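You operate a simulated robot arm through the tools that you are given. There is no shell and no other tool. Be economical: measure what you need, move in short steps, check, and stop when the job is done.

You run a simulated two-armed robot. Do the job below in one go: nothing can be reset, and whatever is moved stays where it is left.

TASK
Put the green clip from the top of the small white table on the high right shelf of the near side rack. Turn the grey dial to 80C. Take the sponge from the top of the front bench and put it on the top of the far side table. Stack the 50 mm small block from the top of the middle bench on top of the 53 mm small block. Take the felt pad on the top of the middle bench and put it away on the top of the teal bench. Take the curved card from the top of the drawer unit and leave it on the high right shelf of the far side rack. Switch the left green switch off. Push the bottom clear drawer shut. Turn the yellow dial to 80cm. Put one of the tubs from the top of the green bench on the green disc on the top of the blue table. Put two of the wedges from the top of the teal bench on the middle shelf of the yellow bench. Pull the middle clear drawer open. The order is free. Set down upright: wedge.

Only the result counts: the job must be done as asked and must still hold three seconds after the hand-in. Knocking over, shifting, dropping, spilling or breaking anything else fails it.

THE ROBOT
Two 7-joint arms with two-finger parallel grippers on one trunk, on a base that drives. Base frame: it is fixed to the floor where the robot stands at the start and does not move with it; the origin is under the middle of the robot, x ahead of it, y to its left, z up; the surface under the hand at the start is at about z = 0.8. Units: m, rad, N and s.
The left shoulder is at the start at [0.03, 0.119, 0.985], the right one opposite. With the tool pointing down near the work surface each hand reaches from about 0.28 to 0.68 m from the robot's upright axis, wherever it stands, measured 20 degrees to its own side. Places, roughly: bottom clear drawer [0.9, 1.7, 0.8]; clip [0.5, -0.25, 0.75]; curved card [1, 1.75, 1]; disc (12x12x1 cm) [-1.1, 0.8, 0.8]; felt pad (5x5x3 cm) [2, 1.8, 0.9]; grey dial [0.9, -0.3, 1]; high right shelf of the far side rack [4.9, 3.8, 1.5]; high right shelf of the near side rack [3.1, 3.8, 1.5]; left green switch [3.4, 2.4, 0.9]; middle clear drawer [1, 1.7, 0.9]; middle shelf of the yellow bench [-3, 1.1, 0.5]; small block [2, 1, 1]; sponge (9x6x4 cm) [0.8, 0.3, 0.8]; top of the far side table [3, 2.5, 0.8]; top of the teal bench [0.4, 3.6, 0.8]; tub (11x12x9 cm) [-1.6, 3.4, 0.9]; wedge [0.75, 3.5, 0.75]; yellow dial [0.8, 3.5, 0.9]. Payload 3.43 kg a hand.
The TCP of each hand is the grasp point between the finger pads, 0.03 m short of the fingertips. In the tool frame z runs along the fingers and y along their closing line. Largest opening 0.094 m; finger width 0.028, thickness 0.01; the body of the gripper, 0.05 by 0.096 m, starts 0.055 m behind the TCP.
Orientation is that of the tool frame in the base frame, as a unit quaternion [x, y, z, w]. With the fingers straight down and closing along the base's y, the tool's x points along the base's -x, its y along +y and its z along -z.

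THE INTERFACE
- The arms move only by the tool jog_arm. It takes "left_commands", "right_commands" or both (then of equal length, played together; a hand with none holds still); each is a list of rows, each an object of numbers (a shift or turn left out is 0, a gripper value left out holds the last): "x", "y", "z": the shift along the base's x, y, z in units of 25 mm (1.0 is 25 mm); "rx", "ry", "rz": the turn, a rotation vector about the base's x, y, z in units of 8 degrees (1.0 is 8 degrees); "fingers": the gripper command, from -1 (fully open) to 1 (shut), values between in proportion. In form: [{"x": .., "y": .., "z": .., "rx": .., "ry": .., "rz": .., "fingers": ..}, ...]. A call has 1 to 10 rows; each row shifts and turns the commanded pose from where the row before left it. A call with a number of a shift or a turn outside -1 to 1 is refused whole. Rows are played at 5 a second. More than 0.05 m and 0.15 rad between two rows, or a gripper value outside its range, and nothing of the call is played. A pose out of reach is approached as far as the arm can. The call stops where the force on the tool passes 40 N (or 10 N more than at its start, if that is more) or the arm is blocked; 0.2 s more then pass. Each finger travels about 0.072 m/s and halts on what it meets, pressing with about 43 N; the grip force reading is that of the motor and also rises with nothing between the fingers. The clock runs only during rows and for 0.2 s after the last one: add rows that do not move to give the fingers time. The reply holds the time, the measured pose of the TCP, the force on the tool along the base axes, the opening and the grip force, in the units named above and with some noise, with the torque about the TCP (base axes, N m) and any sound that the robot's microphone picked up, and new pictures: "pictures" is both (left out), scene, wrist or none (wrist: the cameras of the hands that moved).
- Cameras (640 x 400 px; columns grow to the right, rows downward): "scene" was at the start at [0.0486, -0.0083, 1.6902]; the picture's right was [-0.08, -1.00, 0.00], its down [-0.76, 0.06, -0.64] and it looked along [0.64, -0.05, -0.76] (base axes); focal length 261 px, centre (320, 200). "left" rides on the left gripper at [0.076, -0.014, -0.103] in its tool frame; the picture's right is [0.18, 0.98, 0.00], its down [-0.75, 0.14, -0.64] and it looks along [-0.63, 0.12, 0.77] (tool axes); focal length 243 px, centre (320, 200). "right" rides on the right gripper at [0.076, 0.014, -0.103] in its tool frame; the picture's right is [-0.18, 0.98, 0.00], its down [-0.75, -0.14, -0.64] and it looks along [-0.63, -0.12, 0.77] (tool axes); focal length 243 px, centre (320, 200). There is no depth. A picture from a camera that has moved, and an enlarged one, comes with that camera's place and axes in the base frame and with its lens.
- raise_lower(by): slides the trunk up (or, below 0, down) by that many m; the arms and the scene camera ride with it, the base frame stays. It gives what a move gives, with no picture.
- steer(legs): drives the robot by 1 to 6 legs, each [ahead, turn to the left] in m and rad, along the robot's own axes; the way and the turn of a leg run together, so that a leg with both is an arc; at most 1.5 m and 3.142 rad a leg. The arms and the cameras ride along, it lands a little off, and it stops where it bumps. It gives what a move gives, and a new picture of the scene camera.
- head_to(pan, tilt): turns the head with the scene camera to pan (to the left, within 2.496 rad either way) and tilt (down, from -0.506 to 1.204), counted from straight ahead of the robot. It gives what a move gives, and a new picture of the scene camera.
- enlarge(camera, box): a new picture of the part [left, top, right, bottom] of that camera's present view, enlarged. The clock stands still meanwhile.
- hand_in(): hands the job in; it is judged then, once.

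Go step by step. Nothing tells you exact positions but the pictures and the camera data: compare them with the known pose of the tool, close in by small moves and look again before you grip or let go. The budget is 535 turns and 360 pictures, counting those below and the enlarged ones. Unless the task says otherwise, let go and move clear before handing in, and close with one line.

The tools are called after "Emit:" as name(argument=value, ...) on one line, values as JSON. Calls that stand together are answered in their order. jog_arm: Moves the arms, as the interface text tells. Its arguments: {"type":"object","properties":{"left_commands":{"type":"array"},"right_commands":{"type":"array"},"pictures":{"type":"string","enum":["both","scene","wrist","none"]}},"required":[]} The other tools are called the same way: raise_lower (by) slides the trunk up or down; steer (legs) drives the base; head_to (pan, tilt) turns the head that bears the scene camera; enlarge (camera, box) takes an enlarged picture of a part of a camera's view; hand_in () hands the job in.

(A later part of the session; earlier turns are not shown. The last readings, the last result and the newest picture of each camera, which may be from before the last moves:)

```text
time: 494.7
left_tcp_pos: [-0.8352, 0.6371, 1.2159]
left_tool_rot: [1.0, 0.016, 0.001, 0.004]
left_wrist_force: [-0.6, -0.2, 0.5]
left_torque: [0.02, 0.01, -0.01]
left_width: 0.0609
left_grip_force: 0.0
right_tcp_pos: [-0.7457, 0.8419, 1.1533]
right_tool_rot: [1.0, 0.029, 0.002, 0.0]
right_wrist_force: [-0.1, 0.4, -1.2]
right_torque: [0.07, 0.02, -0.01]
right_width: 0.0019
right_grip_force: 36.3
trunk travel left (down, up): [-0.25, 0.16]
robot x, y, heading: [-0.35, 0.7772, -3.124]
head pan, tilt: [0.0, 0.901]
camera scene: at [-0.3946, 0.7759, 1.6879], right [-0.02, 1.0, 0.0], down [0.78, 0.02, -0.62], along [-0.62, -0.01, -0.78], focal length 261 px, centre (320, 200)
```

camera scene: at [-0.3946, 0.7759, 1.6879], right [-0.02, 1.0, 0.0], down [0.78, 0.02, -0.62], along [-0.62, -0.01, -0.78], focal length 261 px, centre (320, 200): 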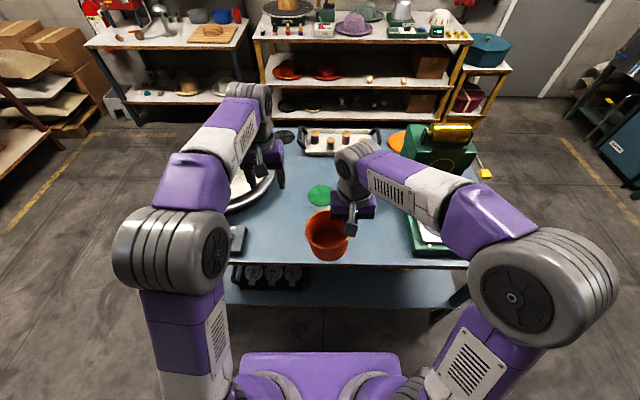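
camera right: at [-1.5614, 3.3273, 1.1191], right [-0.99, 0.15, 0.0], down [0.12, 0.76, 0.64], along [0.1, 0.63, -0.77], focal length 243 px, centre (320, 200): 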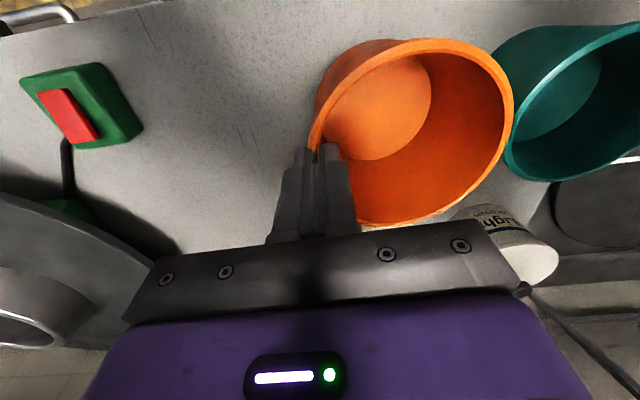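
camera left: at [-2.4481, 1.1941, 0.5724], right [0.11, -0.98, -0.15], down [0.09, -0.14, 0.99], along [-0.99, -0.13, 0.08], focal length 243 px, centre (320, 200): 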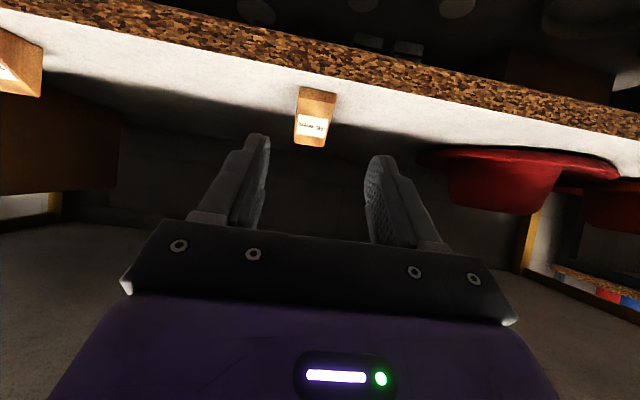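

Emit:
jog_arm(left_commands=[{"x": 0.8, "y": -0.6}, {"x": 0.8, "y": -0.6}, {"x": 0.8, "y": -0.6}, {"x": 0.8, "y": -0.6}, {"x": 0.5, "y": -0.6}], pictures="none")

Emit:
steer(legs=[[0.15, 0]])

Emit:
jog_arm(right_commands=[{"x": -0.9, "y": -0.1}, {"x": -0.9, "y": -0.1}, {"x": -0.9, "y": -0.1}, {"x": -0.9, "y": -0.1}, {"x": -0.9, "y": -0.1}, {"x": -0.9, "y": -0.1}, {"x": -0.9, "y": -0.1}, {"x": -0.9, "y": -0.1}, {"x": -0.9, "y": -0.1}, {"x": -0.9, "y": -0.1}], pictures="both")

```text
time: 495.9
left_tcp_pos: [-0.7419, 0.5614, 1.2151]
left_tool_rot: [1.0, 0.017, 0.0, 0.004]
left_wrist_force: [-1.3, -0.1, -0.5]
left_torque: [0.0, -0.03, -0.01]
left_width: 0.0609
left_grip_force: 0.3
right_tcp_pos: [-0.7461, 0.8414, 1.1546]
right_tool_rot: [1.0, 0.028, 0.001, 0.0]
right_wrist_force: [-0.4, 0.4, -0.6]
right_torque: [0.05, -0.02, 0.02]
right_width: 0.002
right_grip_force: 36.7
trunk travel left (down, up): [-0.25, 0.16]
robot x, y, heading: [-0.3537, 0.7783, -3.119]
head pan, tilt: [0.0, 0.901]
```

```text
time: 497.3
left_tcp_pos: [-0.8934, 0.5591, 1.2162]
left_tool_rot: [1.0, 0.017, 0.002, 0.004]
left_wrist_force: [0.0, 0.3, -1.0]
left_torque: [-0.01, -0.02, -0.02]
left_width: 0.0612
left_grip_force: 0.0
right_tcp_pos: [-0.897, 0.8375, 1.1531]
right_tool_rot: [1.0, 0.029, 0.002, 0.001]
right_wrist_force: [-0.5, 0.2, -1.2]
right_torque: [0.03, -0.02, -0.01]
right_width: 0.0019
right_grip_force: 36.4
trunk travel left (down, up): [-0.25, 0.16]
robot x, y, heading: [-0.5012, 0.7752, -3.123]
head pan, tilt: [0.0, 0.901]
camera scene: at [-0.5455, 0.7724, 1.6879], right [-0.02, 1.0, 0.0], down [0.78, 0.02, -0.62], along [-0.62, -0.01, -0.78], focal length 261 px, centre (320, 200)
```

scene: 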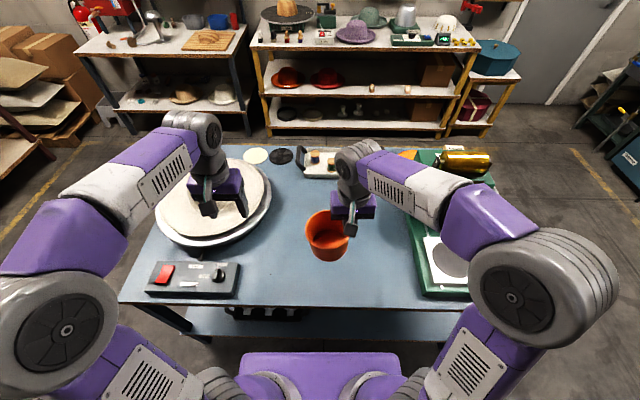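

```text
time: 499.5
left_tcp_pos: [-0.8928, 0.5585, 1.2157]
left_tool_rot: [1.0, 0.017, 0.0, 0.004]
left_wrist_force: [0.4, 0.0, 0.4]
left_torque: [-0.01, 0.02, 0.01]
left_width: 0.0612
left_grip_force: 0.0
right_tcp_pos: [-1.0995, 0.8172, 1.1516]
right_tool_rot: [1.0, 0.03, 0.002, 0.001]
right_wrist_force: [-0.5, -0.5, -0.3]
right_torque: [0.07, 0.03, 0.01]
right_width: 0.0021
right_grip_force: 37.3
right hand out of reach, approached as far as the arm can: row 10
trunk travel left (down, up): [-0.25, 0.16]
robot x, y, heading: [-0.4988, 0.777, -3.117]
head pan, tilt: [0.0, 0.901]
camera scene: at [-0.5434, 0.7729, 1.688], right [-0.02, 1.0, 0.0], down [0.78, 0.02, -0.62], along [-0.62, -0.01, -0.78], focal length 261 px, centre (320, 200)
camera right: at [-1.0245, 0.8062, 1.254], right [-0.13, -0.99, 0.0], down [-0.76, 0.1, 0.64], along [-0.63, 0.08, -0.77], focal length 243 px, centre (320, 200)
```

scene: 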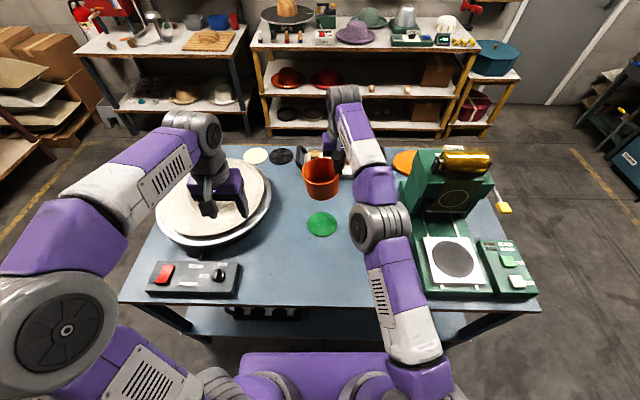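
right: 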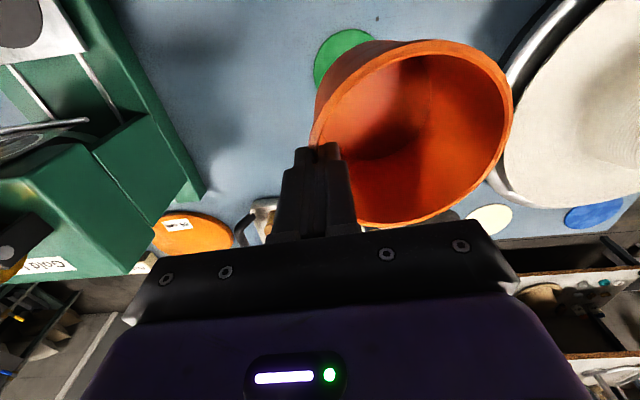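

Emit:
jog_arm(right_commands=[{"z": -1, "x": -0.2}, {"z": -1, "x": -0.2}, {"z": -1, "x": -0.2}, {"z": -1, "x": -0.2}, {"z": -1, "y": 0.1}, {"z": -1}, {"z": -1}, {}], pictures="both")

```text
time: 501.3
left_tcp_pos: [-0.8918, 0.5579, 1.2167]
left_tool_rot: [1.0, 0.017, 0.0, 0.004]
left_wrist_force: [-0.5, -0.1, -0.3]
left_torque: [0.02, 0.02, -0.01]
left_width: 0.0612
left_grip_force: 0.1
right_tcp_pos: [-1.1196, 0.8188, 0.975]
right_tool_rot: [1.0, 0.029, 0.002, 0.0]
right_wrist_force: [-0.3, -0.2, -1.7]
right_torque: [0.08, 0.01, 0.0]
right_width: 0.0021
right_grip_force: 36.7
trunk travel left (down, up): [-0.25, 0.16]
robot x, y, heading: [-0.5014, 0.7768, -3.12]
head pan, tilt: [0.0, 0.901]
camera scene: at [-0.5441, 0.7724, 1.6879], right [-0.02, 1.0, 0.0], down [0.78, 0.02, -0.62], along [-0.62, -0.01, -0.78], focal length 261 px, centre (320, 200)
camera right: at [-1.0425, 0.8083, 1.078], right [-0.13, -0.99, 0.0], down [-0.76, 0.1, 0.64], along [-0.63, 0.08, -0.77], focal length 243 px, centre (320, 200)
```

scene: 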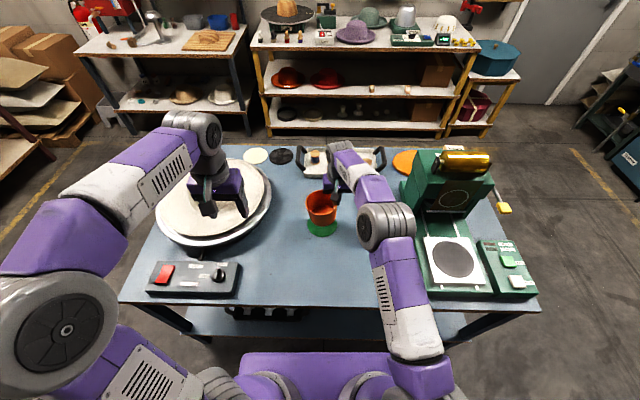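
right: 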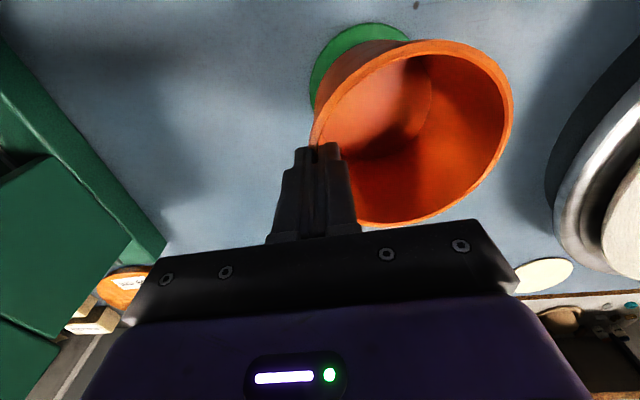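

Emit:
enlarge(camera="scene", box=[280, 175, 360, 245])

```text
5.71 times, centred on (320, 210) of scene
camera zoom: at [-0.5441, 0.7724, 1.6879], right [-0.02, 1.0, 0.0], down [0.78, 0.02, -0.62], along [-0.62, -0.01, -0.78], focal length 1493 px, centre (320, 143)
```

zoom: 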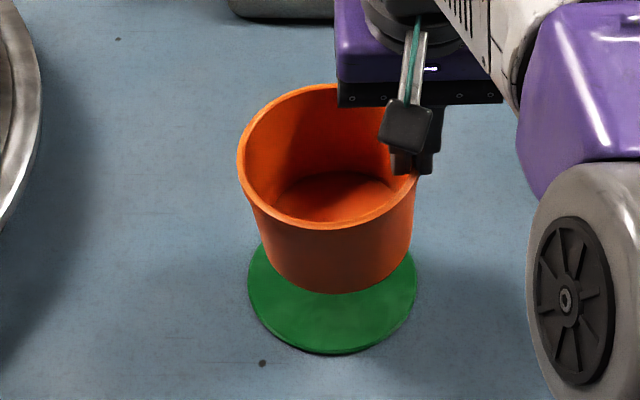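

Emit:
jog_arm(right_commands=[{"x": -0.46, "y": 0.16}, {"z": -0.8}, {"z": -0.8}, {}], pictures="none")

Emit:
enlarge(camera="scene", box=[280, 175, 360, 245])

```text
time: 502.3
left_tcp_pos: [-0.8933, 0.5582, 1.2166]
left_tool_rot: [1.0, 0.017, 0.0, 0.003]
left_wrist_force: [0.2, -0.5, -0.1]
left_torque: [0.0, 0.02, 0.03]
left_width: 0.061
left_grip_force: 0.0
right_tcp_pos: [-1.1299, 0.8227, 0.9373]
right_tool_rot: [1.0, 0.029, 0.001, 0.001]
right_wrist_force: [0.2, -0.2, -2.1]
right_torque: [0.05, 0.01, 0.01]
right_width: 0.0018
right_grip_force: 36.4
trunk travel left (down, up): [-0.25, 0.16]
robot x, y, heading: [-0.5015, 0.774, -3.121]
head pan, tilt: [0.0, 0.901]
```

```text
5.71 times, centred on (320, 210) of scene
camera zoom: at [-0.5441, 0.7724, 1.6879], right [-0.02, 1.0, 0.0], down [0.78, 0.02, -0.62], along [-0.62, -0.01, -0.78], focal length 1493 px, centre (320, 143)
```

zoom: 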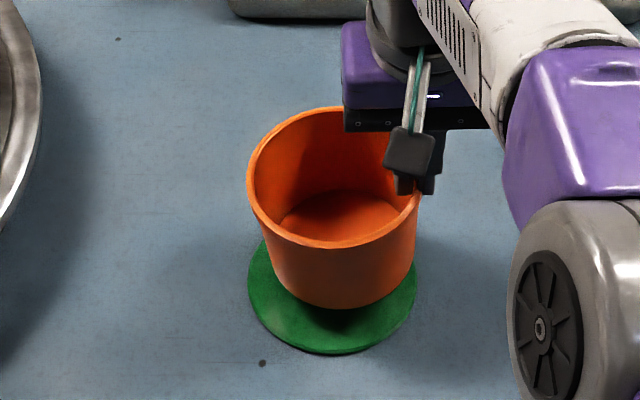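

Emit:
jog_arm(right_commands=[{"z": -0.3}, {"z": -0.3}, {"z": -0.3}, {}], pictures="none")

Emit:
enlarge(camera="scene", box=[280, 175, 360, 245])

```text
time: 503.3
left_tcp_pos: [-0.8928, 0.5579, 1.2156]
left_tool_rot: [1.0, 0.017, 0.0, 0.004]
left_wrist_force: [0.4, -0.8, -0.6]
left_torque: [-0.02, 0.01, 0.04]
left_width: 0.061
left_grip_force: 0.0
right_tcp_pos: [-1.1307, 0.8229, 0.9143]
right_tool_rot: [1.0, 0.028, 0.002, 0.001]
right_wrist_force: [0.4, 0.1, -1.7]
right_torque: [0.05, 0.01, -0.04]
right_width: 0.002
right_grip_force: 36.4
trunk travel left (down, up): [-0.25, 0.16]
robot x, y, heading: [-0.4994, 0.7722, -3.121]
head pan, tilt: [0.0, 0.901]
```

```text
5.71 times, centred on (320, 210) of scene
camera zoom: at [-0.5443, 0.7724, 1.6879], right [-0.02, 1.0, 0.0], down [0.78, 0.02, -0.62], along [-0.62, -0.01, -0.78], focal length 1493 px, centre (320, 143)
```

zoom: 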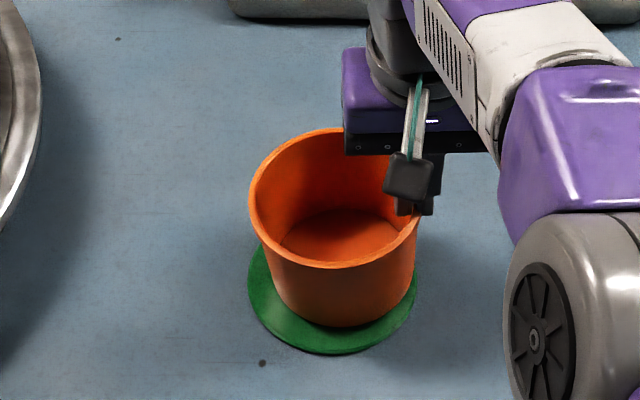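

Emit:
jog_arm(right_commands=[{"z": -0.2, "y": -0.22}, {"z": -0.15}, {"z": -0.15}, {}], pictures="none")

Emit:
enlarge(camera="scene", box=[280, 175, 360, 245])

```text
time: 504.3
left_tcp_pos: [-0.8899, 0.558, 1.2171]
left_tool_rot: [1.0, 0.017, -0.001, 0.004]
left_wrist_force: [-0.6, -0.3, 0.0]
left_torque: [0.01, -0.02, -0.01]
left_width: 0.0612
left_grip_force: 0.0
right_tcp_pos: [-1.1316, 0.8195, 0.9078]
right_tool_rot: [1.0, 0.028, -0.002, 0.0]
right_wrist_force: [-1.4, 4.7, 28.9]
right_torque: [-0.45, -0.14, -0.03]
right_width: 0.0026
right_grip_force: 37.3
trunk travel left (down, up): [-0.25, 0.16]
robot x, y, heading: [-0.4985, 0.7724, -3.119]
head pan, tilt: [0.0, 0.901]
```

```text
5.71 times, centred on (320, 210) of scene
camera zoom: at [-0.5409, 0.7731, 1.6882], right [-0.02, 1.0, 0.0], down [0.78, 0.02, -0.62], along [-0.62, -0.01, -0.78], focal length 1493 px, centre (320, 143)
```

zoom: 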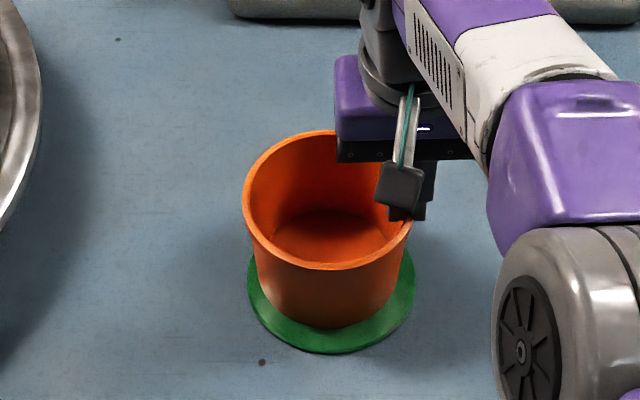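

Emit:
jog_arm(right_commands=[{"z": 0.12}, {"fingers": 0.6}, {"fingers": 0.2}, {}, {"z": 0.6}, {"z": 1}, {"z": 1}, {"z": 1}, {"z": 1}, {"z": 1}], pictures="both")

```text
time: 506.5
left_tcp_pos: [-0.8923, 0.5572, 1.2157]
left_tool_rot: [1.0, 0.017, 0.0, 0.004]
left_wrist_force: [-0.5, 0.3, -0.4]
left_torque: [-0.04, 0.03, -0.03]
left_width: 0.0612
left_grip_force: 0.1
right_tcp_pos: [-1.1296, 0.8174, 1.0454]
right_tool_rot: [1.0, 0.029, 0.002, 0.001]
right_wrist_force: [0.1, -1.0, -0.6]
right_torque: [-0.01, 0.01, 0.02]
right_width: 0.0378
right_grip_force: 0.0
trunk travel left (down, up): [-0.25, 0.16]
robot x, y, heading: [-0.4984, 0.778, -3.12]
head pan, tilt: [0.0, 0.901]
camera scene: at [-0.5442, 0.7722, 1.6879], right [-0.02, 1.0, 0.0], down [0.78, 0.02, -0.62], along [-0.62, -0.01, -0.78], focal length 261 px, centre (320, 200)
camera right: at [-1.0544, 0.8088, 1.1487], right [-0.13, -0.99, 0.0], down [-0.76, 0.1, 0.64], along [-0.63, 0.08, -0.77], focal length 243 px, centre (320, 200)
```

scene: 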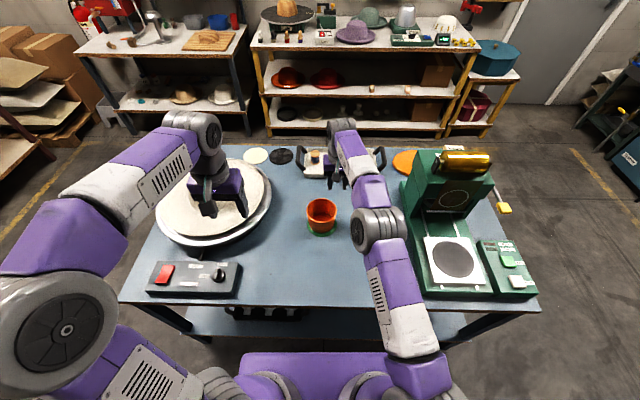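
right: 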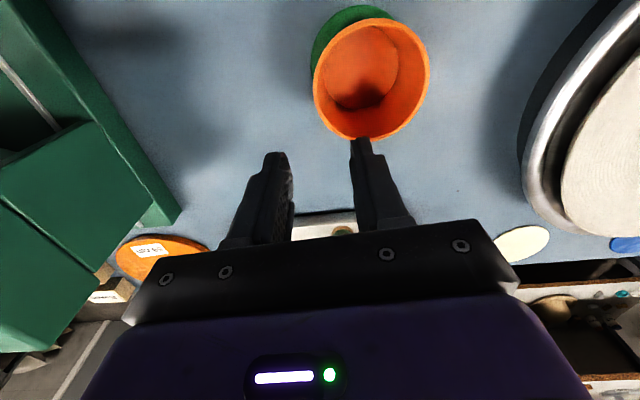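

Emit:
jog_arm(right_commands=[{"z": 1, "fingers": -1}, {"z": 1}, {"z": 1, "x": 0.5}, {"z": 1, "x": 1, "y": 0.2}, {"x": 1, "y": 0.3, "z": 1}, {"x": 1, "y": 0.3, "z": 1}, {"x": 1, "y": 0.3}, {"x": 1, "y": 0.3}, {"x": 1, "y": 0.3}], left_commands=[{"z": 0.5, "fingers": -1}, {}, {}, {}, {}, {}, {}, {}, {}], pictures="none")

Emit:
steer(legs=[[-0.35, 0], [0, -1.571], [0.95, 0], [0, -1.571]])

Emit:
head_to(pan=0, tilt=0.6)

```text
time: 508.5
left_tcp_pos: [-0.8906, 0.5587, 1.2293]
left_tool_rot: [1.0, 0.016, 0.0, 0.004]
left_wrist_force: [-0.5, -0.3, -0.5]
left_torque: [-0.01, 0.0, -0.03]
left_width: 0.094
left_grip_force: 0.1
right_tcp_pos: [-0.9564, 0.8617, 1.1927]
right_tool_rot: [1.0, 0.029, 0.001, 0.0]
right_wrist_force: [-0.5, -0.5, -0.5]
right_torque: [-0.02, 0.01, -0.05]
right_width: 0.0939
right_grip_force: 0.2
right hand out of reach, approached as far as the arm can: row 2
trunk travel left (down, up): [-0.25, 0.16]
robot x, y, heading: [-0.5008, 0.7767, -3.122]
head pan, tilt: [0.0, 0.901]
```

```text
time: 522.9
left_tcp_pos: [0.1904, 1.9558, 1.2286]
left_tool_rot: [-0.03, 1.0, 0.003, -0.001]
left_wrist_force: [-0.4, -0.4, -0.6]
left_torque: [-0.02, 0.01, 0.0]
left_width: 0.0941
left_grip_force: 0.0
right_tcp_pos: [0.2651, 1.656, 1.1912]
right_tool_rot: [-0.042, 0.999, 0.001, -0.002]
right_wrist_force: [-0.4, 0.0, 0.5]
right_torque: [-0.01, 0.01, 0.01]
right_width: 0.0941
right_grip_force: 0.1
trunk travel left (down, up): [-0.25, 0.16]
robot x, y, heading: [-0.1964, 1.7295, 0.044]
head pan, tilt: [0.0, 0.901]
camera scene: at [-0.1476, 1.7294, 1.6879], right [0.05, -1.0, 0.0], down [-0.78, -0.04, -0.62], along [0.62, 0.03, -0.78], focal length 261 px, centre (320, 200)
```

scene: 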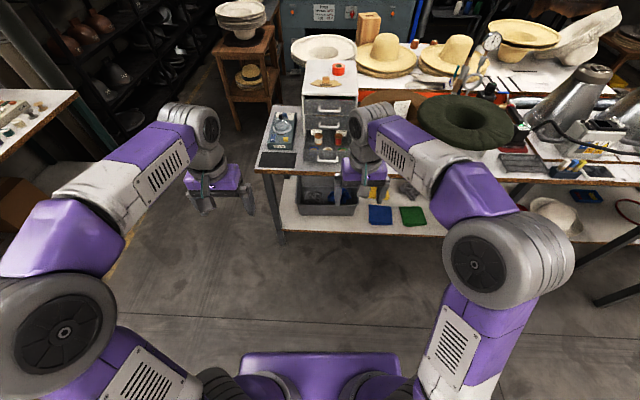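

```text
time: 523.7
left_tcp_pos: [0.191, 1.9545, 1.2279]
left_tool_rot: [-0.029, 1.0, 0.003, 0.0]
left_wrist_force: [-0.5, 0.3, 0.0]
left_torque: [0.04, 0.03, 0.0]
left_width: 0.0942
left_grip_force: 0.1
right_tcp_pos: [0.2643, 1.6555, 1.1923]
right_tool_rot: [-0.042, 0.999, 0.0, -0.002]
right_wrist_force: [0.4, 0.0, 0.2]
right_torque: [-0.02, 0.01, 0.0]
right_width: 0.0941
right_grip_force: 0.2
trunk travel left (down, up): [-0.25, 0.16]
robot x, y, heading: [-0.1956, 1.7253, 0.049]
head pan, tilt: [0.0, 0.6]
camera scene: at [-0.1347, 1.7302, 1.7126], right [0.05, -1.0, 0.0], down [-0.56, -0.03, -0.82], along [0.82, 0.04, -0.57], focal length 261 px, centre (320, 200)
```

scene: 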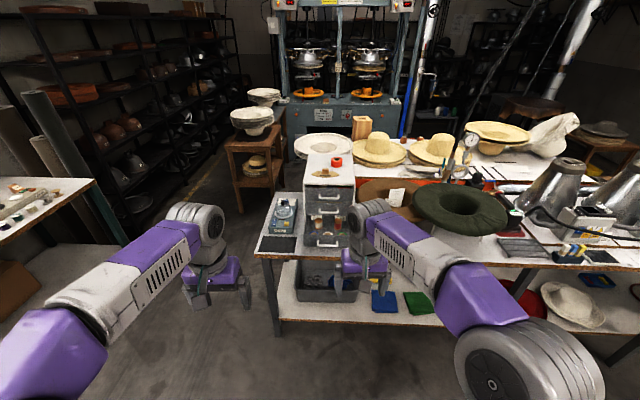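

Emit:
enlarge(camera="scene", box=[250, 130, 410, 280])

```text
2.67 times, centred on (330, 205) of scene
camera zoom: at [-0.1347, 1.7302, 1.7126], right [0.05, -1.0, 0.0], down [-0.56, -0.03, -0.82], along [0.82, 0.04, -0.57], focal length 697 px, centre (293, 187)
```

zoom: 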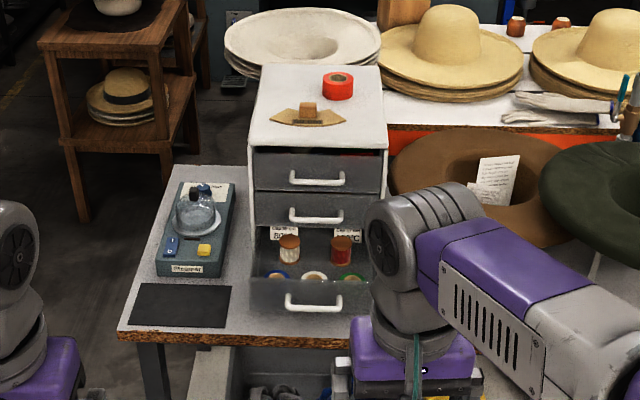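

Emit:
steer(legs=[[0, -0.35], [0.49, 0], [0, 0.3]])

Emit:
enlarge(camera="scene", box=[180, 130, 340, 330])

```text
time: 528.6
left_tcp_pos: [0.6762, 1.7937, 1.2284]
left_tool_rot: [-0.007, 1.0, 0.004, 0.0]
left_wrist_force: [-0.6, 0.4, 0.1]
left_torque: [-0.01, -0.02, 0.04]
left_width: 0.0942
left_grip_force: 0.1
right_tcp_pos: [0.7362, 1.4897, 1.1914]
right_tool_rot: [-0.02, 1.0, 0.0, -0.002]
right_wrist_force: [-0.5, 0.9, -0.1]
right_torque: [-0.03, -0.01, -0.01]
right_width: 0.0942
right_grip_force: 0.0
trunk travel left (down, up): [-0.25, 0.16]
robot x, y, heading: [0.2818, 1.5833, -0.001]
head pan, tilt: [0.0, 0.6]
camera scene: at [0.3415, 1.5826, 1.7127], right [0.0, -1.0, 0.0], down [-0.56, 0.0, -0.83], along [0.83, 0.0, -0.56], focal length 261 px, centre (320, 200)
```

scene: 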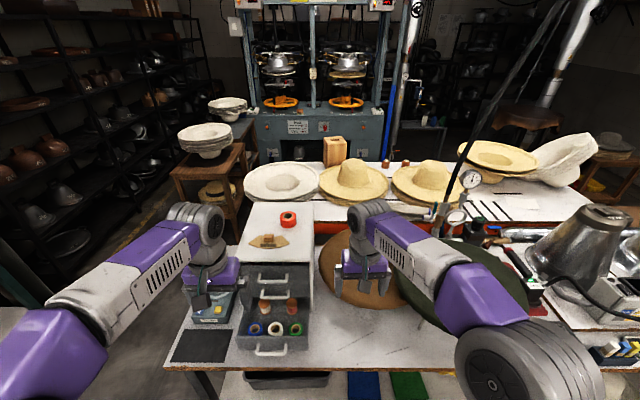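

```text
2.00 times, centred on (260, 230) of scene
camera zoom: at [0.3415, 1.5826, 1.7127], right [0.0, -1.0, 0.0], down [-0.56, 0.0, -0.83], along [0.83, 0.0, -0.56], focal length 523 px, centre (440, 140)
```

zoom: 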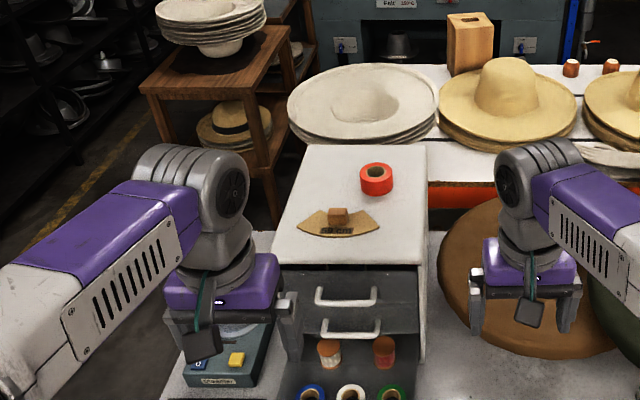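

Emit:
steer(legs=[[-0.12, 0]])

Emit:
jog_arm(left_commands=[{"ry": -0.86, "x": 0.5, "y": -0.25, "fingers": 1}, {"ry": -0.86, "x": 0.5, "y": -0.25}, {"ry": -0.86, "x": 0.5, "y": -0.25}, {"ry": -0.86, "x": 0.5, "y": -0.25}, {"ry": -0.86, "x": 0.5, "y": -0.25}, {"ry": -0.86, "x": 0.5, "y": -0.25}, {"ry": -0.86, "x": 0.5, "y": -0.25}, {"ry": -0.86, "y": -0.25}], pictures="scene")

```text
time: 529.9
left_tcp_pos: [0.5567, 1.7939, 1.2286]
left_tool_rot: [-0.009, 1.0, 0.004, 0.0]
left_wrist_force: [-1.1, 0.2, 0.1]
left_torque: [0.0, 0.0, 0.0]
left_width: 0.094
left_grip_force: 0.0
right_tcp_pos: [0.6184, 1.4895, 1.1929]
right_tool_rot: [-0.021, 1.0, 0.001, -0.001]
right_wrist_force: [-0.1, -0.4, 0.1]
right_torque: [0.01, -0.01, 0.0]
right_width: 0.0939
right_grip_force: 0.1
trunk travel left (down, up): [-0.25, 0.16]
robot x, y, heading: [0.1639, 1.5842, 0.008]
head pan, tilt: [0.0, 0.6]
camera scene: at [0.2218, 1.5817, 1.7127], right [0.01, -1.0, 0.0], down [-0.56, 0.0, -0.83], along [0.83, 0.0, -0.56], focal length 261 px, centre (320, 200)
```

scene: 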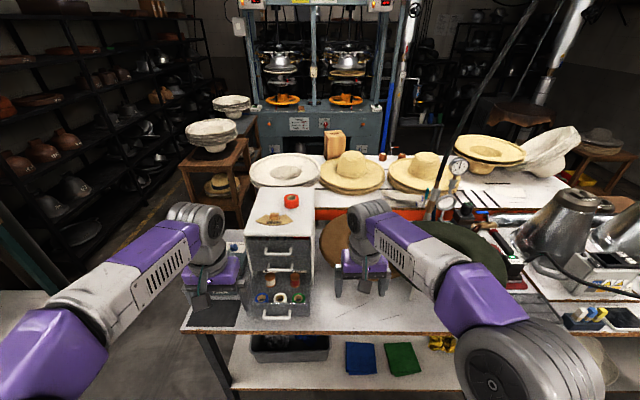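

```text
time: 531.7
left_tcp_pos: [0.6453, 1.7436, 1.2287]
left_tool_rot: [-0.009, 0.887, -0.001, 0.462]
left_wrist_force: [0.1, 0.3, -0.1]
left_torque: [0.0, 0.0, 0.03]
left_width: 0.0002
left_grip_force: 33.5
right_tcp_pos: [0.6181, 1.4899, 1.1928]
right_tool_rot: [-0.021, 1.0, 0.0, -0.002]
right_wrist_force: [0.4, 0.8, -0.1]
right_torque: [0.03, -0.02, -0.02]
right_width: 0.094
right_grip_force: 0.0
trunk travel left (down, up): [-0.25, 0.16]
robot x, y, heading: [0.1595, 1.5823, 0.005]
head pan, tilt: [0.0, 0.6]
camera scene: at [0.222, 1.5818, 1.7127], right [0.01, -1.0, 0.0], down [-0.56, 0.0, -0.83], along [0.83, 0.0, -0.56], focal length 261 px, centre (320, 200)
```

scene: 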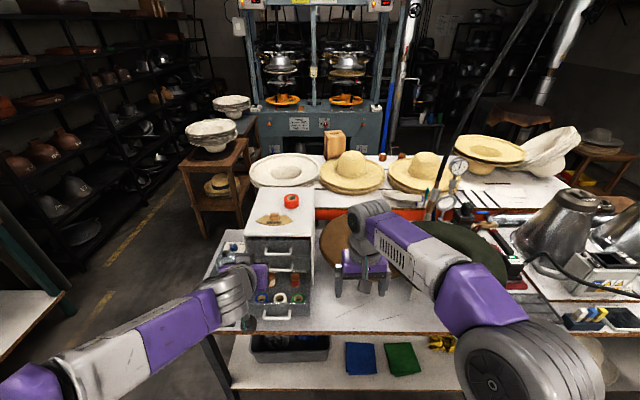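

Emit:
jog_arm(left_commands=[{"z": -1}, {"z": -1}, {"z": -1}, {"z": -1}, {"z": -1}, {"z": -1}, {"z": -1}, {"z": -1}, {"z": -1}, {"z": -1}], pictures="none")

Emit:
jog_arm(left_commands=[{"z": -0.9}, {"z": -0.9}, {"z": -0.9}, {"z": -0.9}, {"z": -0.8}, {}], pictures="both")

```text
time: 533.9
left_tcp_pos: [0.6464, 1.7437, 0.9786]
left_tool_rot: [-0.009, 0.887, -0.001, 0.461]
left_wrist_force: [-0.3, -1.0, 0.1]
left_torque: [-0.01, -0.06, 0.0]
left_width: 0.0003
left_grip_force: 33.2
right_tcp_pos: [0.6185, 1.4899, 1.1912]
right_tool_rot: [-0.021, 1.0, 0.001, -0.001]
right_wrist_force: [0.0, 0.2, -0.3]
right_torque: [0.01, -0.03, 0.0]
right_width: 0.0938
right_grip_force: 0.1
trunk travel left (down, up): [-0.25, 0.16]
robot x, y, heading: [0.1594, 1.579, 0.003]
head pan, tilt: [0.0, 0.6]
```

```text
time: 535.3
left_tcp_pos: [0.6465, 1.7435, 0.9099]
left_tool_rot: [-0.01, 0.887, 0.001, 0.462]
left_wrist_force: [-0.6, 0.5, 0.2]
left_torque: [0.0, 0.0, 0.02]
left_width: 0.0
left_grip_force: 33.0
left hand out of reach, approached as far as the arm can: row 4, 5
right_tcp_pos: [0.6196, 1.4886, 1.1909]
right_tool_rot: [-0.021, 1.0, 0.001, -0.002]
right_wrist_force: [0.4, 0.0, -0.2]
right_torque: [0.05, 0.01, 0.02]
right_width: 0.094
right_grip_force: 0.0
trunk travel left (down, up): [-0.25, 0.16]
robot x, y, heading: [0.1624, 1.5837, 0.005]
head pan, tilt: [0.0, 0.6]
camera scene: at [0.2224, 1.5813, 1.7127], right [0.01, -1.0, 0.0], down [-0.56, 0.0, -0.83], along [0.83, 0.0, -0.56], focal length 261 px, centre (320, 200)
camera left: at [0.5197, 1.7274, 0.9062], right [-0.12, 0.98, -0.16], down [-0.1, 0.15, 0.98], along [0.99, 0.14, 0.08], focal length 243 px, centre (320, 200)
```

scene: 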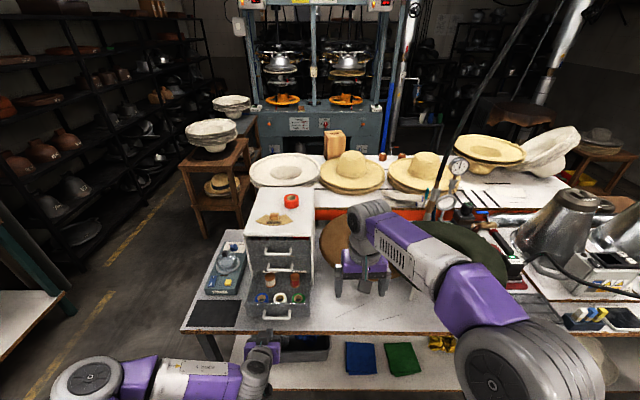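
left: 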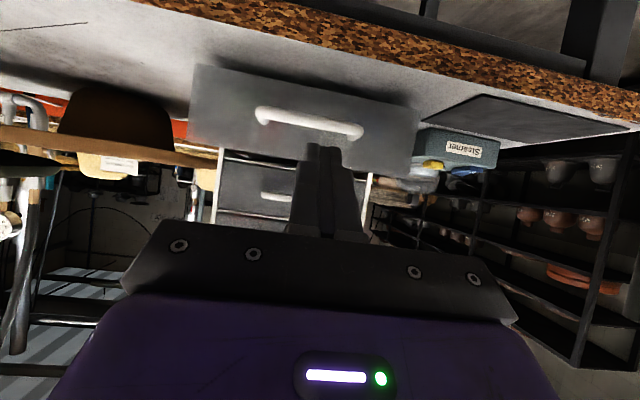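

Emit:
raise_lower(by=-0.05)

Emit:
jog_arm(left_commands=[{"x": 0.9}, {"x": 0.9}, {"x": 0.9}, {"x": 0.9}, {}], pictures="wrist")

```text
time: 536.2
left_tcp_pos: [0.6461, 1.7442, 0.8617]
left_tool_rot: [-0.009, 0.887, 0.0, 0.461]
left_wrist_force: [0.1, -0.1, -0.5]
left_torque: [0.01, 0.03, -0.04]
left_width: 0.0002
left_grip_force: 32.9
right_tcp_pos: [0.6187, 1.4905, 1.1415]
right_tool_rot: [-0.021, 1.0, 0.001, -0.001]
right_wrist_force: [0.4, 0.2, 0.8]
right_torque: [-0.01, -0.01, -0.02]
right_width: 0.0939
right_grip_force: 0.0
trunk travel left (down, up): [-0.2, 0.21]
robot x, y, heading: [0.1656, 1.5837, 0.007]
head pan, tilt: [0.0, 0.6]
```

```text
time: 537.4
left_tcp_pos: [0.738, 1.7437, 0.8605]
left_tool_rot: [-0.01, 0.887, 0.0, 0.462]
left_wrist_force: [-0.2, -0.1, -0.5]
left_torque: [-0.02, -0.01, 0.0]
left_width: 0.0005
left_grip_force: 32.9
right_tcp_pos: [0.618, 1.4902, 1.1412]
right_tool_rot: [-0.021, 1.0, 0.0, -0.002]
right_wrist_force: [-0.3, 0.1, 1.2]
right_torque: [-0.03, -0.01, 0.0]
right_width: 0.0942
right_grip_force: 0.0
trunk travel left (down, up): [-0.2, 0.21]
robot x, y, heading: [0.1608, 1.5854, 0.003]
head pan, tilt: [0.0, 0.6]
camera left: at [0.6107, 1.7276, 0.8558], right [-0.12, 0.98, -0.16], down [-0.1, 0.15, 0.98], along [0.99, 0.13, 0.08], focal length 243 px, centre (320, 200)
```

left: 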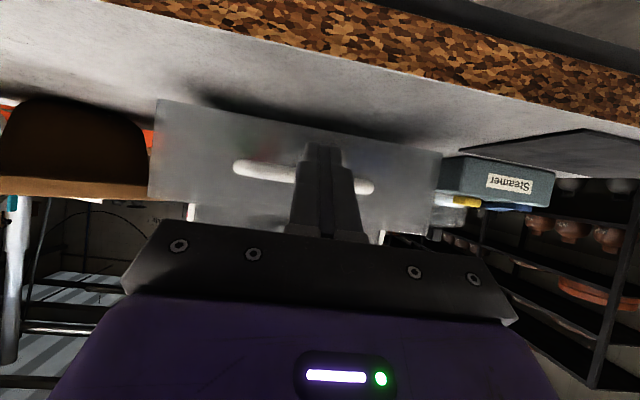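

Emit:
jog_arm(left_commands=[{"x": 0.7}, {"x": 0.7}, {"x": 0.7}, {"x": 0.7}, {"x": 0.7}, {"x": 0.7}], pictures="wrist")

```text
time: 538.8
left_tcp_pos: [0.8426, 1.7441, 0.8611]
left_tool_rot: [-0.009, 0.887, 0.0, 0.462]
left_wrist_force: [-0.3, -0.5, 0.4]
left_torque: [-0.03, 0.0, 0.0]
left_width: 0.0
left_grip_force: 32.7
right_tcp_pos: [0.6186, 1.49, 1.1417]
right_tool_rot: [-0.021, 1.0, 0.002, -0.002]
right_wrist_force: [1.0, 0.3, 0.5]
right_torque: [0.01, 0.0, -0.03]
right_width: 0.0939
right_grip_force: 0.0
trunk travel left (down, up): [-0.2, 0.21]
robot x, y, heading: [0.1622, 1.5839, 0.001]
head pan, tilt: [0.0, 0.6]
camera left: at [0.7156, 1.7279, 0.8564], right [-0.12, 0.98, -0.16], down [-0.1, 0.15, 0.98], along [0.99, 0.14, 0.08], focal length 243 px, centre (320, 200)
```

left: 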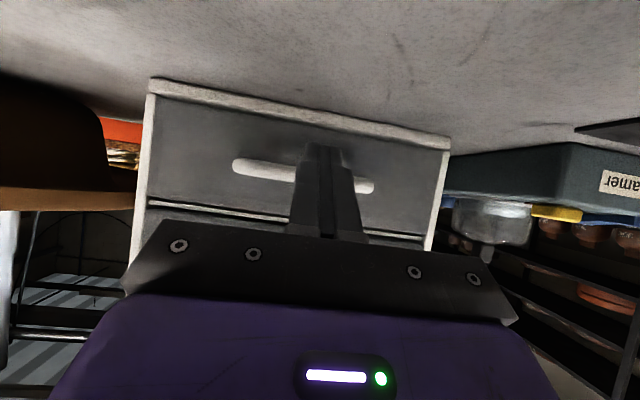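

Emit:
jog_arm(left_commands=[{"x": 0.4}, {"x": 0.4}, {"x": 0.4}, {"x": 0.4}], pictures="wrist")

```text
time: 539.4
left_tcp_pos: [0.8558, 1.7431, 0.8514]
left_tool_rot: [-0.011, 0.892, -0.002, 0.452]
left_wrist_force: [1.2, 0.1, -0.9]
left_torque: [-0.02, 0.04, -0.01]
left_width: 0.0
left_grip_force: 32.9
right_tcp_pos: [0.6191, 1.489, 1.141]
right_tool_rot: [-0.021, 1.0, 0.001, -0.002]
right_wrist_force: [-0.4, 0.6, 0.1]
right_torque: [-0.03, 0.01, -0.03]
right_width: 0.0941
right_grip_force: 0.0
trunk travel left (down, up): [-0.2, 0.21]
robot x, y, heading: [0.1597, 1.5838, 0.009]
head pan, tilt: [0.0, 0.6]
stopped in row 3 (left hand): the force on the tool passed its limit at 80 N (the readings are from after the stop); the commanded pose is now the measured one
camera left: at [0.7281, 1.7271, 0.8495], right [-0.13, 0.98, -0.16], down [-0.08, 0.15, 0.99], along [0.99, 0.14, 0.06], focal length 243 px, centre (320, 200)
```

left: 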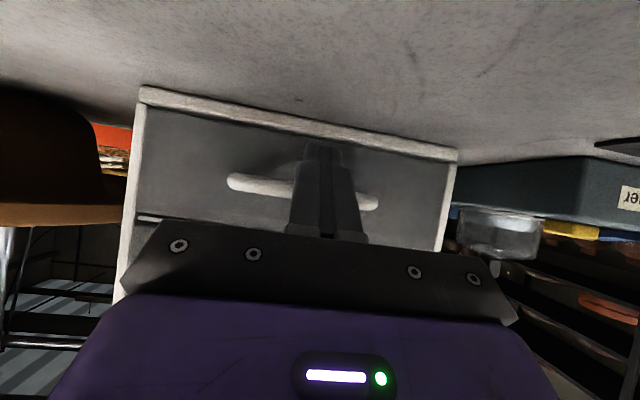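

Emit:
jog_arm(left_commands=[{"x": -0.9}, {"x": -0.9}, {"x": -0.9}, {"x": -0.9}, {"x": -0.9}, {"x": -0.9}, {"z": 1}, {"z": 1}, {"z": 1}, {"z": 0.5}], pictures="none")

Emit:
jog_arm(left_commands=[{"ry": -0.88}, {"ry": -0.88}, {"ry": -0.88}, {"ry": -0.88}, {"rx": 0.95}, {"rx": 0.95}, {"rx": 0.95}, {"rx": 0.95}, {"rx": 0.95}, {"rx": 0.95}], pictures="none")

Emit:
jog_arm(left_commands=[{"rx": 0.95}, {"rx": 0.95}, {"rx": 0.95}, {"rx": 0.95}, {"rx": 0.95}, {"rx": 0.8, "fingers": 0.2}, {}], pictures="both")

```text
time: 541.6
left_tcp_pos: [0.7194, 1.7453, 0.9413]
left_tool_rot: [-0.011, 0.892, -0.002, 0.453]
left_wrist_force: [-0.8, 1.0, -0.7]
left_torque: [0.02, 0.03, 0.0]
left_width: 0.0
left_grip_force: 32.7
right_tcp_pos: [0.6169, 1.4909, 1.1408]
right_tool_rot: [-0.02, 1.0, 0.001, -0.002]
right_wrist_force: [-0.5, -0.5, 0.5]
right_torque: [0.02, -0.02, 0.01]
right_width: 0.0939
right_grip_force: 0.0
trunk travel left (down, up): [-0.2, 0.21]
robot x, y, heading: [0.1626, 1.5841, 0.006]
head pan, tilt: [0.0, 0.6]
```

```text
time: 543.8
left_tcp_pos: [0.7204, 1.7431, 0.9397]
left_tool_rot: [0.199, 0.78, 0.327, 0.495]
left_wrist_force: [0.6, -0.2, 0.3]
left_torque: [0.01, -0.02, -0.01]
left_width: 0.0001
left_grip_force: 33.2
left hand out of reach, approached as far as the arm can: row 2, 3, 4
right_tcp_pos: [0.6174, 1.4906, 1.1422]
right_tool_rot: [-0.021, 1.0, 0.001, -0.001]
right_wrist_force: [0.7, 0.3, 0.2]
right_torque: [0.03, -0.01, -0.04]
right_width: 0.0938
right_grip_force: 0.1
trunk travel left (down, up): [-0.2, 0.21]
robot x, y, heading: [0.1592, 1.5848, 0.004]
head pan, tilt: [0.0, 0.6]
```

```text
time: 545.4
left_tcp_pos: [0.7184, 1.7439, 0.9403]
left_tool_rot: [0.372, 0.599, 0.597, 0.384]
left_wrist_force: [0.2, 0.5, -0.1]
left_torque: [0.02, 0.02, -0.02]
left_width: 0.0376
left_grip_force: 0.0
right_tcp_pos: [0.6162, 1.4901, 1.1411]
right_tool_rot: [-0.02, 1.0, 0.0, -0.002]
right_wrist_force: [0.3, 0.3, -0.4]
right_torque: [0.03, 0.02, 0.01]
right_width: 0.0939
right_grip_force: 0.0
trunk travel left (down, up): [-0.2, 0.21]
robot x, y, heading: [0.1632, 1.583, 0.004]
head pan, tilt: [0.0, 0.6]
camera scene: at [0.2218, 1.582, 1.6627], right [0.01, -1.0, 0.0], down [-0.56, 0.0, -0.83], along [0.83, 0.01, -0.56], focal length 261 px, centre (320, 200)
camera left: at [0.5938, 1.7681, 0.9221], right [-0.09, 0.18, 0.98], down [-0.26, -0.95, 0.15], along [0.96, -0.24, 0.13], focal length 243 px, centre (320, 200)
```

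scene: 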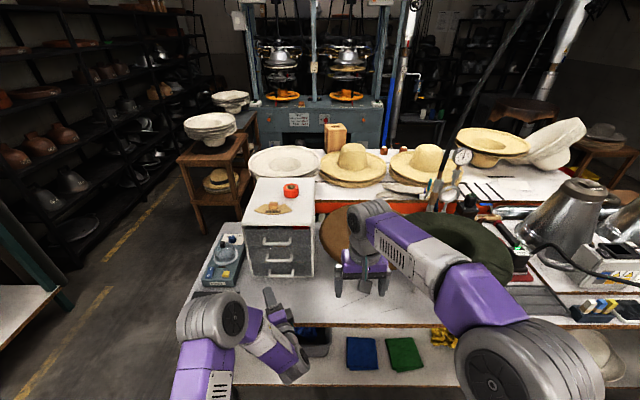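
left: 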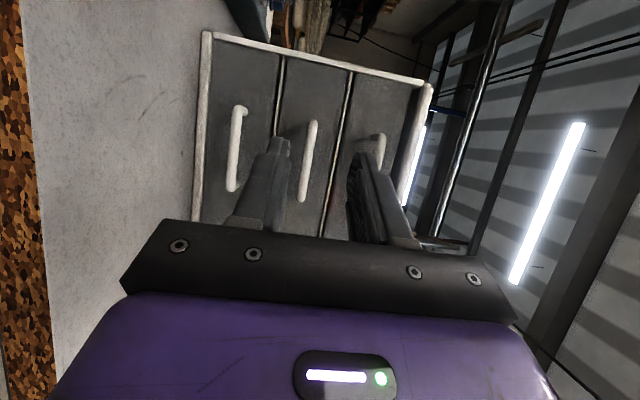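

Emit:
jog_arm(left_commands=[{"rz": -0.8}, {"rz": -0.8}, {"rz": -0.8}, {"rz": -0.8}, {}], pictures="wrist")

```text
time: 546.6
left_tcp_pos: [0.7196, 1.7434, 0.9393]
left_tool_rot: [0.493, 0.503, 0.497, 0.507]
left_wrist_force: [0.8, 0.1, 0.2]
left_torque: [-0.01, -0.01, -0.01]
left_width: 0.0372
left_grip_force: 0.1
right_tcp_pos: [0.6175, 1.4898, 1.1421]
right_tool_rot: [-0.021, 1.0, 0.0, -0.001]
right_wrist_force: [-0.3, 0.4, -0.3]
right_torque: [-0.02, 0.02, -0.01]
right_width: 0.094
right_grip_force: 0.0
trunk travel left (down, up): [-0.2, 0.21]
robot x, y, heading: [0.1647, 1.5831, 0.005]
head pan, tilt: [0.0, 0.6]
camera left: at [0.6172, 1.8199, 0.922], right [0.0, 0.2, 0.98], down [-0.64, -0.75, 0.15], along [0.77, -0.63, 0.13], focal length 243 px, centre (320, 200)
```

left: 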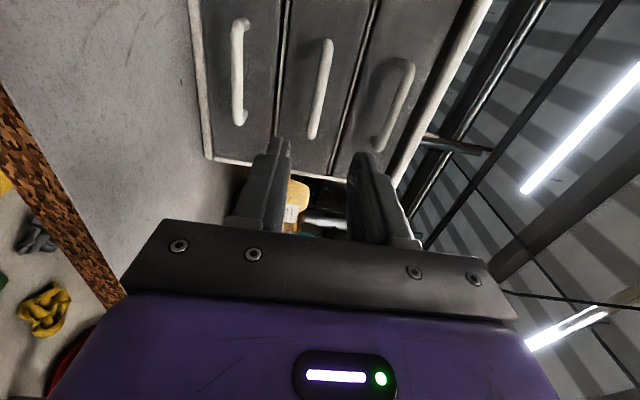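

Emit:
jog_arm(left_commands=[{"x": 0.9}, {"x": 0.9}, {"x": 0.9}, {"x": 0.9}, {"x": 0.9}, {}], pictures="wrist")

```text
time: 548.0
left_tcp_pos: [0.8329, 1.7451, 0.9404]
left_tool_rot: [0.494, 0.503, 0.496, 0.506]
left_wrist_force: [0.1, -0.9, 0.5]
left_torque: [0.01, 0.02, 0.04]
left_width: 0.0373
left_grip_force: 0.1
right_tcp_pos: [0.6177, 1.4903, 1.1409]
right_tool_rot: [-0.021, 1.0, 0.001, -0.002]
right_wrist_force: [-0.2, 0.6, 0.1]
right_torque: [0.0, -0.03, 0.02]
right_width: 0.0942
right_grip_force: 0.1
trunk travel left (down, up): [-0.2, 0.21]
robot x, y, heading: [0.1614, 1.5826, 0.002]
head pan, tilt: [0.0, 0.6]
camera left: at [0.7305, 1.8202, 0.9225], right [-0.01, 0.2, 0.98], down [-0.64, -0.75, 0.15], along [0.77, -0.63, 0.14], focal length 243 px, centre (320, 200)
```

left: 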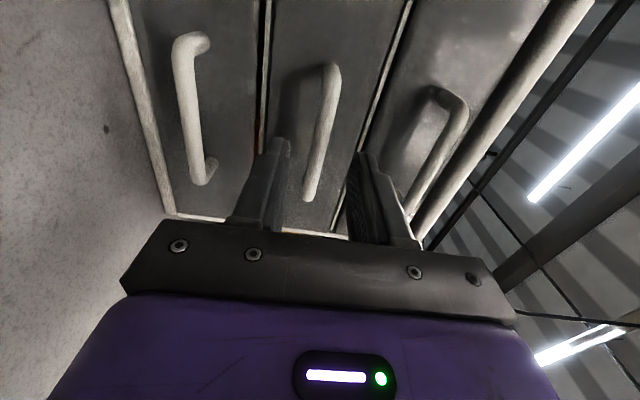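

Emit:
jog_arm(left_commands=[{"x": 0.8}, {"x": 0.8}, {"x": 0.6}, {}], pictures="wrist")

```text
time: 549.2
left_tcp_pos: [0.8831, 1.7448, 0.9384]
left_tool_rot: [0.495, 0.505, 0.495, 0.505]
left_wrist_force: [-23.1, -2.8, 2.6]
left_torque: [-0.05, 0.24, -0.2]
left_width: 0.0343
left_grip_force: 0.0
right_tcp_pos: [0.6126, 1.4888, 1.1427]
right_tool_rot: [-0.022, 1.0, 0.0, 0.0]
right_wrist_force: [0.0, -0.6, -0.7]
right_torque: [0.01, -0.01, 0.01]
right_width: 0.094
right_grip_force: 0.0
trunk travel left (down, up): [-0.2, 0.21]
robot x, y, heading: [0.1639, 1.583, 0.006]
head pan, tilt: [0.0, 0.6]
stopped in row 4 (left hand): the force on the tool passed its limit at 41 N (the readings are from after the stop); the commanded pose is now the measured one
camera left: at [0.7801, 1.8199, 0.9215], right [0.0, 0.2, 0.98], down [-0.64, -0.75, 0.16], along [0.77, -0.63, 0.13], focal length 243 px, centre (320, 200)
```

left: 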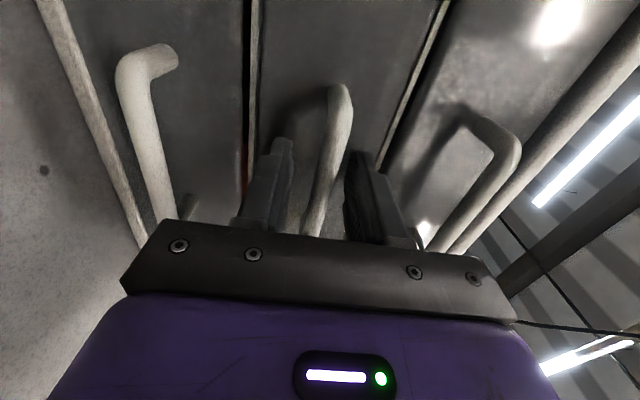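

Emit:
jog_arm(left_commands=[{"x": -0.15}, {"fingers": 1}, {}, {}, {}], pictures="wrist")

```text
time: 550.4
left_tcp_pos: [0.8815, 1.7452, 0.9397]
left_tool_rot: [0.494, 0.503, 0.496, 0.507]
left_wrist_force: [-0.3, 2.7, 13.6]
left_torque: [0.97, -0.01, -0.04]
left_width: 0.0153
left_grip_force: 44.5
right_tcp_pos: [0.6155, 1.4897, 1.1426]
right_tool_rot: [-0.02, 1.0, 0.001, -0.001]
right_wrist_force: [-0.3, -0.4, -0.6]
right_torque: [-0.02, 0.0, 0.01]
right_width: 0.094
right_grip_force: 0.0
trunk travel left (down, up): [-0.2, 0.21]
robot x, y, heading: [0.1578, 1.5828, 0.006]
head pan, tilt: [0.0, 0.6]
camera left: at [0.7786, 1.8206, 0.9224], right [0.0, 0.2, 0.98], down [-0.64, -0.75, 0.15], along [0.77, -0.63, 0.13], focal length 243 px, centre (320, 200)
```

left: 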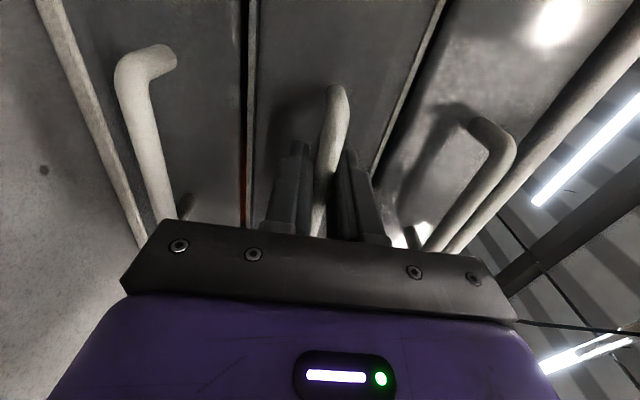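

Emit:
jog_arm(left_commands=[{"z": 0.06}, {"x": -0.5}, {"x": -0.7}, {"x": -0.7}, {"x": -0.7}, {"x": -0.7}, {"x": -0.7}, {"x": -0.7}, {"x": -0.7}, {}], pictures="both")

```text
time: 552.6
left_tcp_pos: [0.7445, 1.7443, 0.9396]
left_tool_rot: [0.495, 0.506, 0.495, 0.504]
left_wrist_force: [-0.4, 7.3, 7.3]
left_torque: [0.99, -0.05, 0.68]
left_width: 0.0153
left_grip_force: 45.5
right_tcp_pos: [0.6173, 1.4907, 1.1422]
right_tool_rot: [-0.021, 1.0, 0.001, -0.001]
right_wrist_force: [-0.7, -0.2, -0.6]
right_torque: [-0.01, 0.0, 0.02]
right_width: 0.094
right_grip_force: 0.0
trunk travel left (down, up): [-0.2, 0.21]
robot x, y, heading: [0.1619, 1.5876, 0.008]
head pan, tilt: [0.0, 0.6]
camera scene: at [0.2202, 1.5825, 1.6627], right [0.01, -1.0, 0.0], down [-0.56, 0.0, -0.83], along [0.83, 0.01, -0.56], focal length 261 px, centre (320, 200)
camera left: at [0.6424, 1.8204, 0.923], right [0.0, 0.2, 0.98], down [-0.64, -0.75, 0.16], along [0.77, -0.63, 0.13], focal length 243 px, centre (320, 200)
```

scene: 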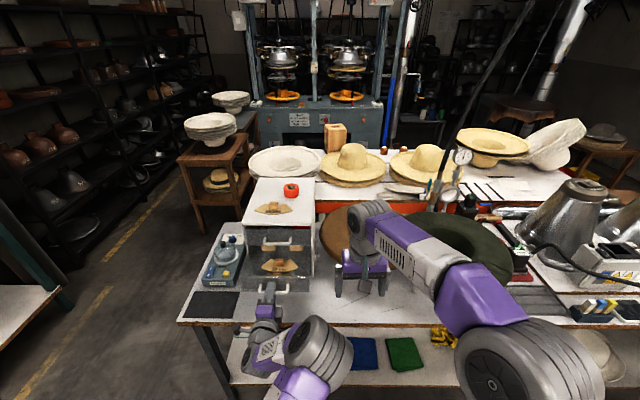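
left: 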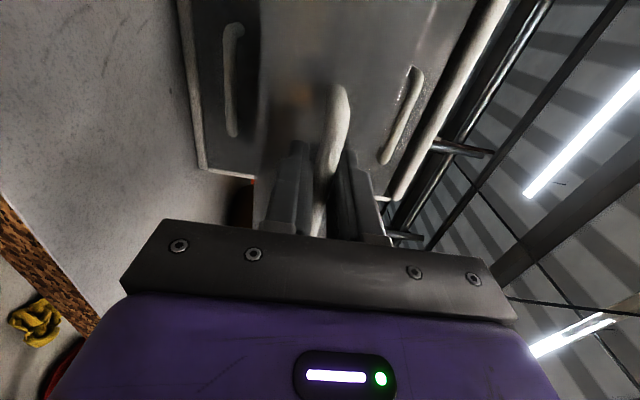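

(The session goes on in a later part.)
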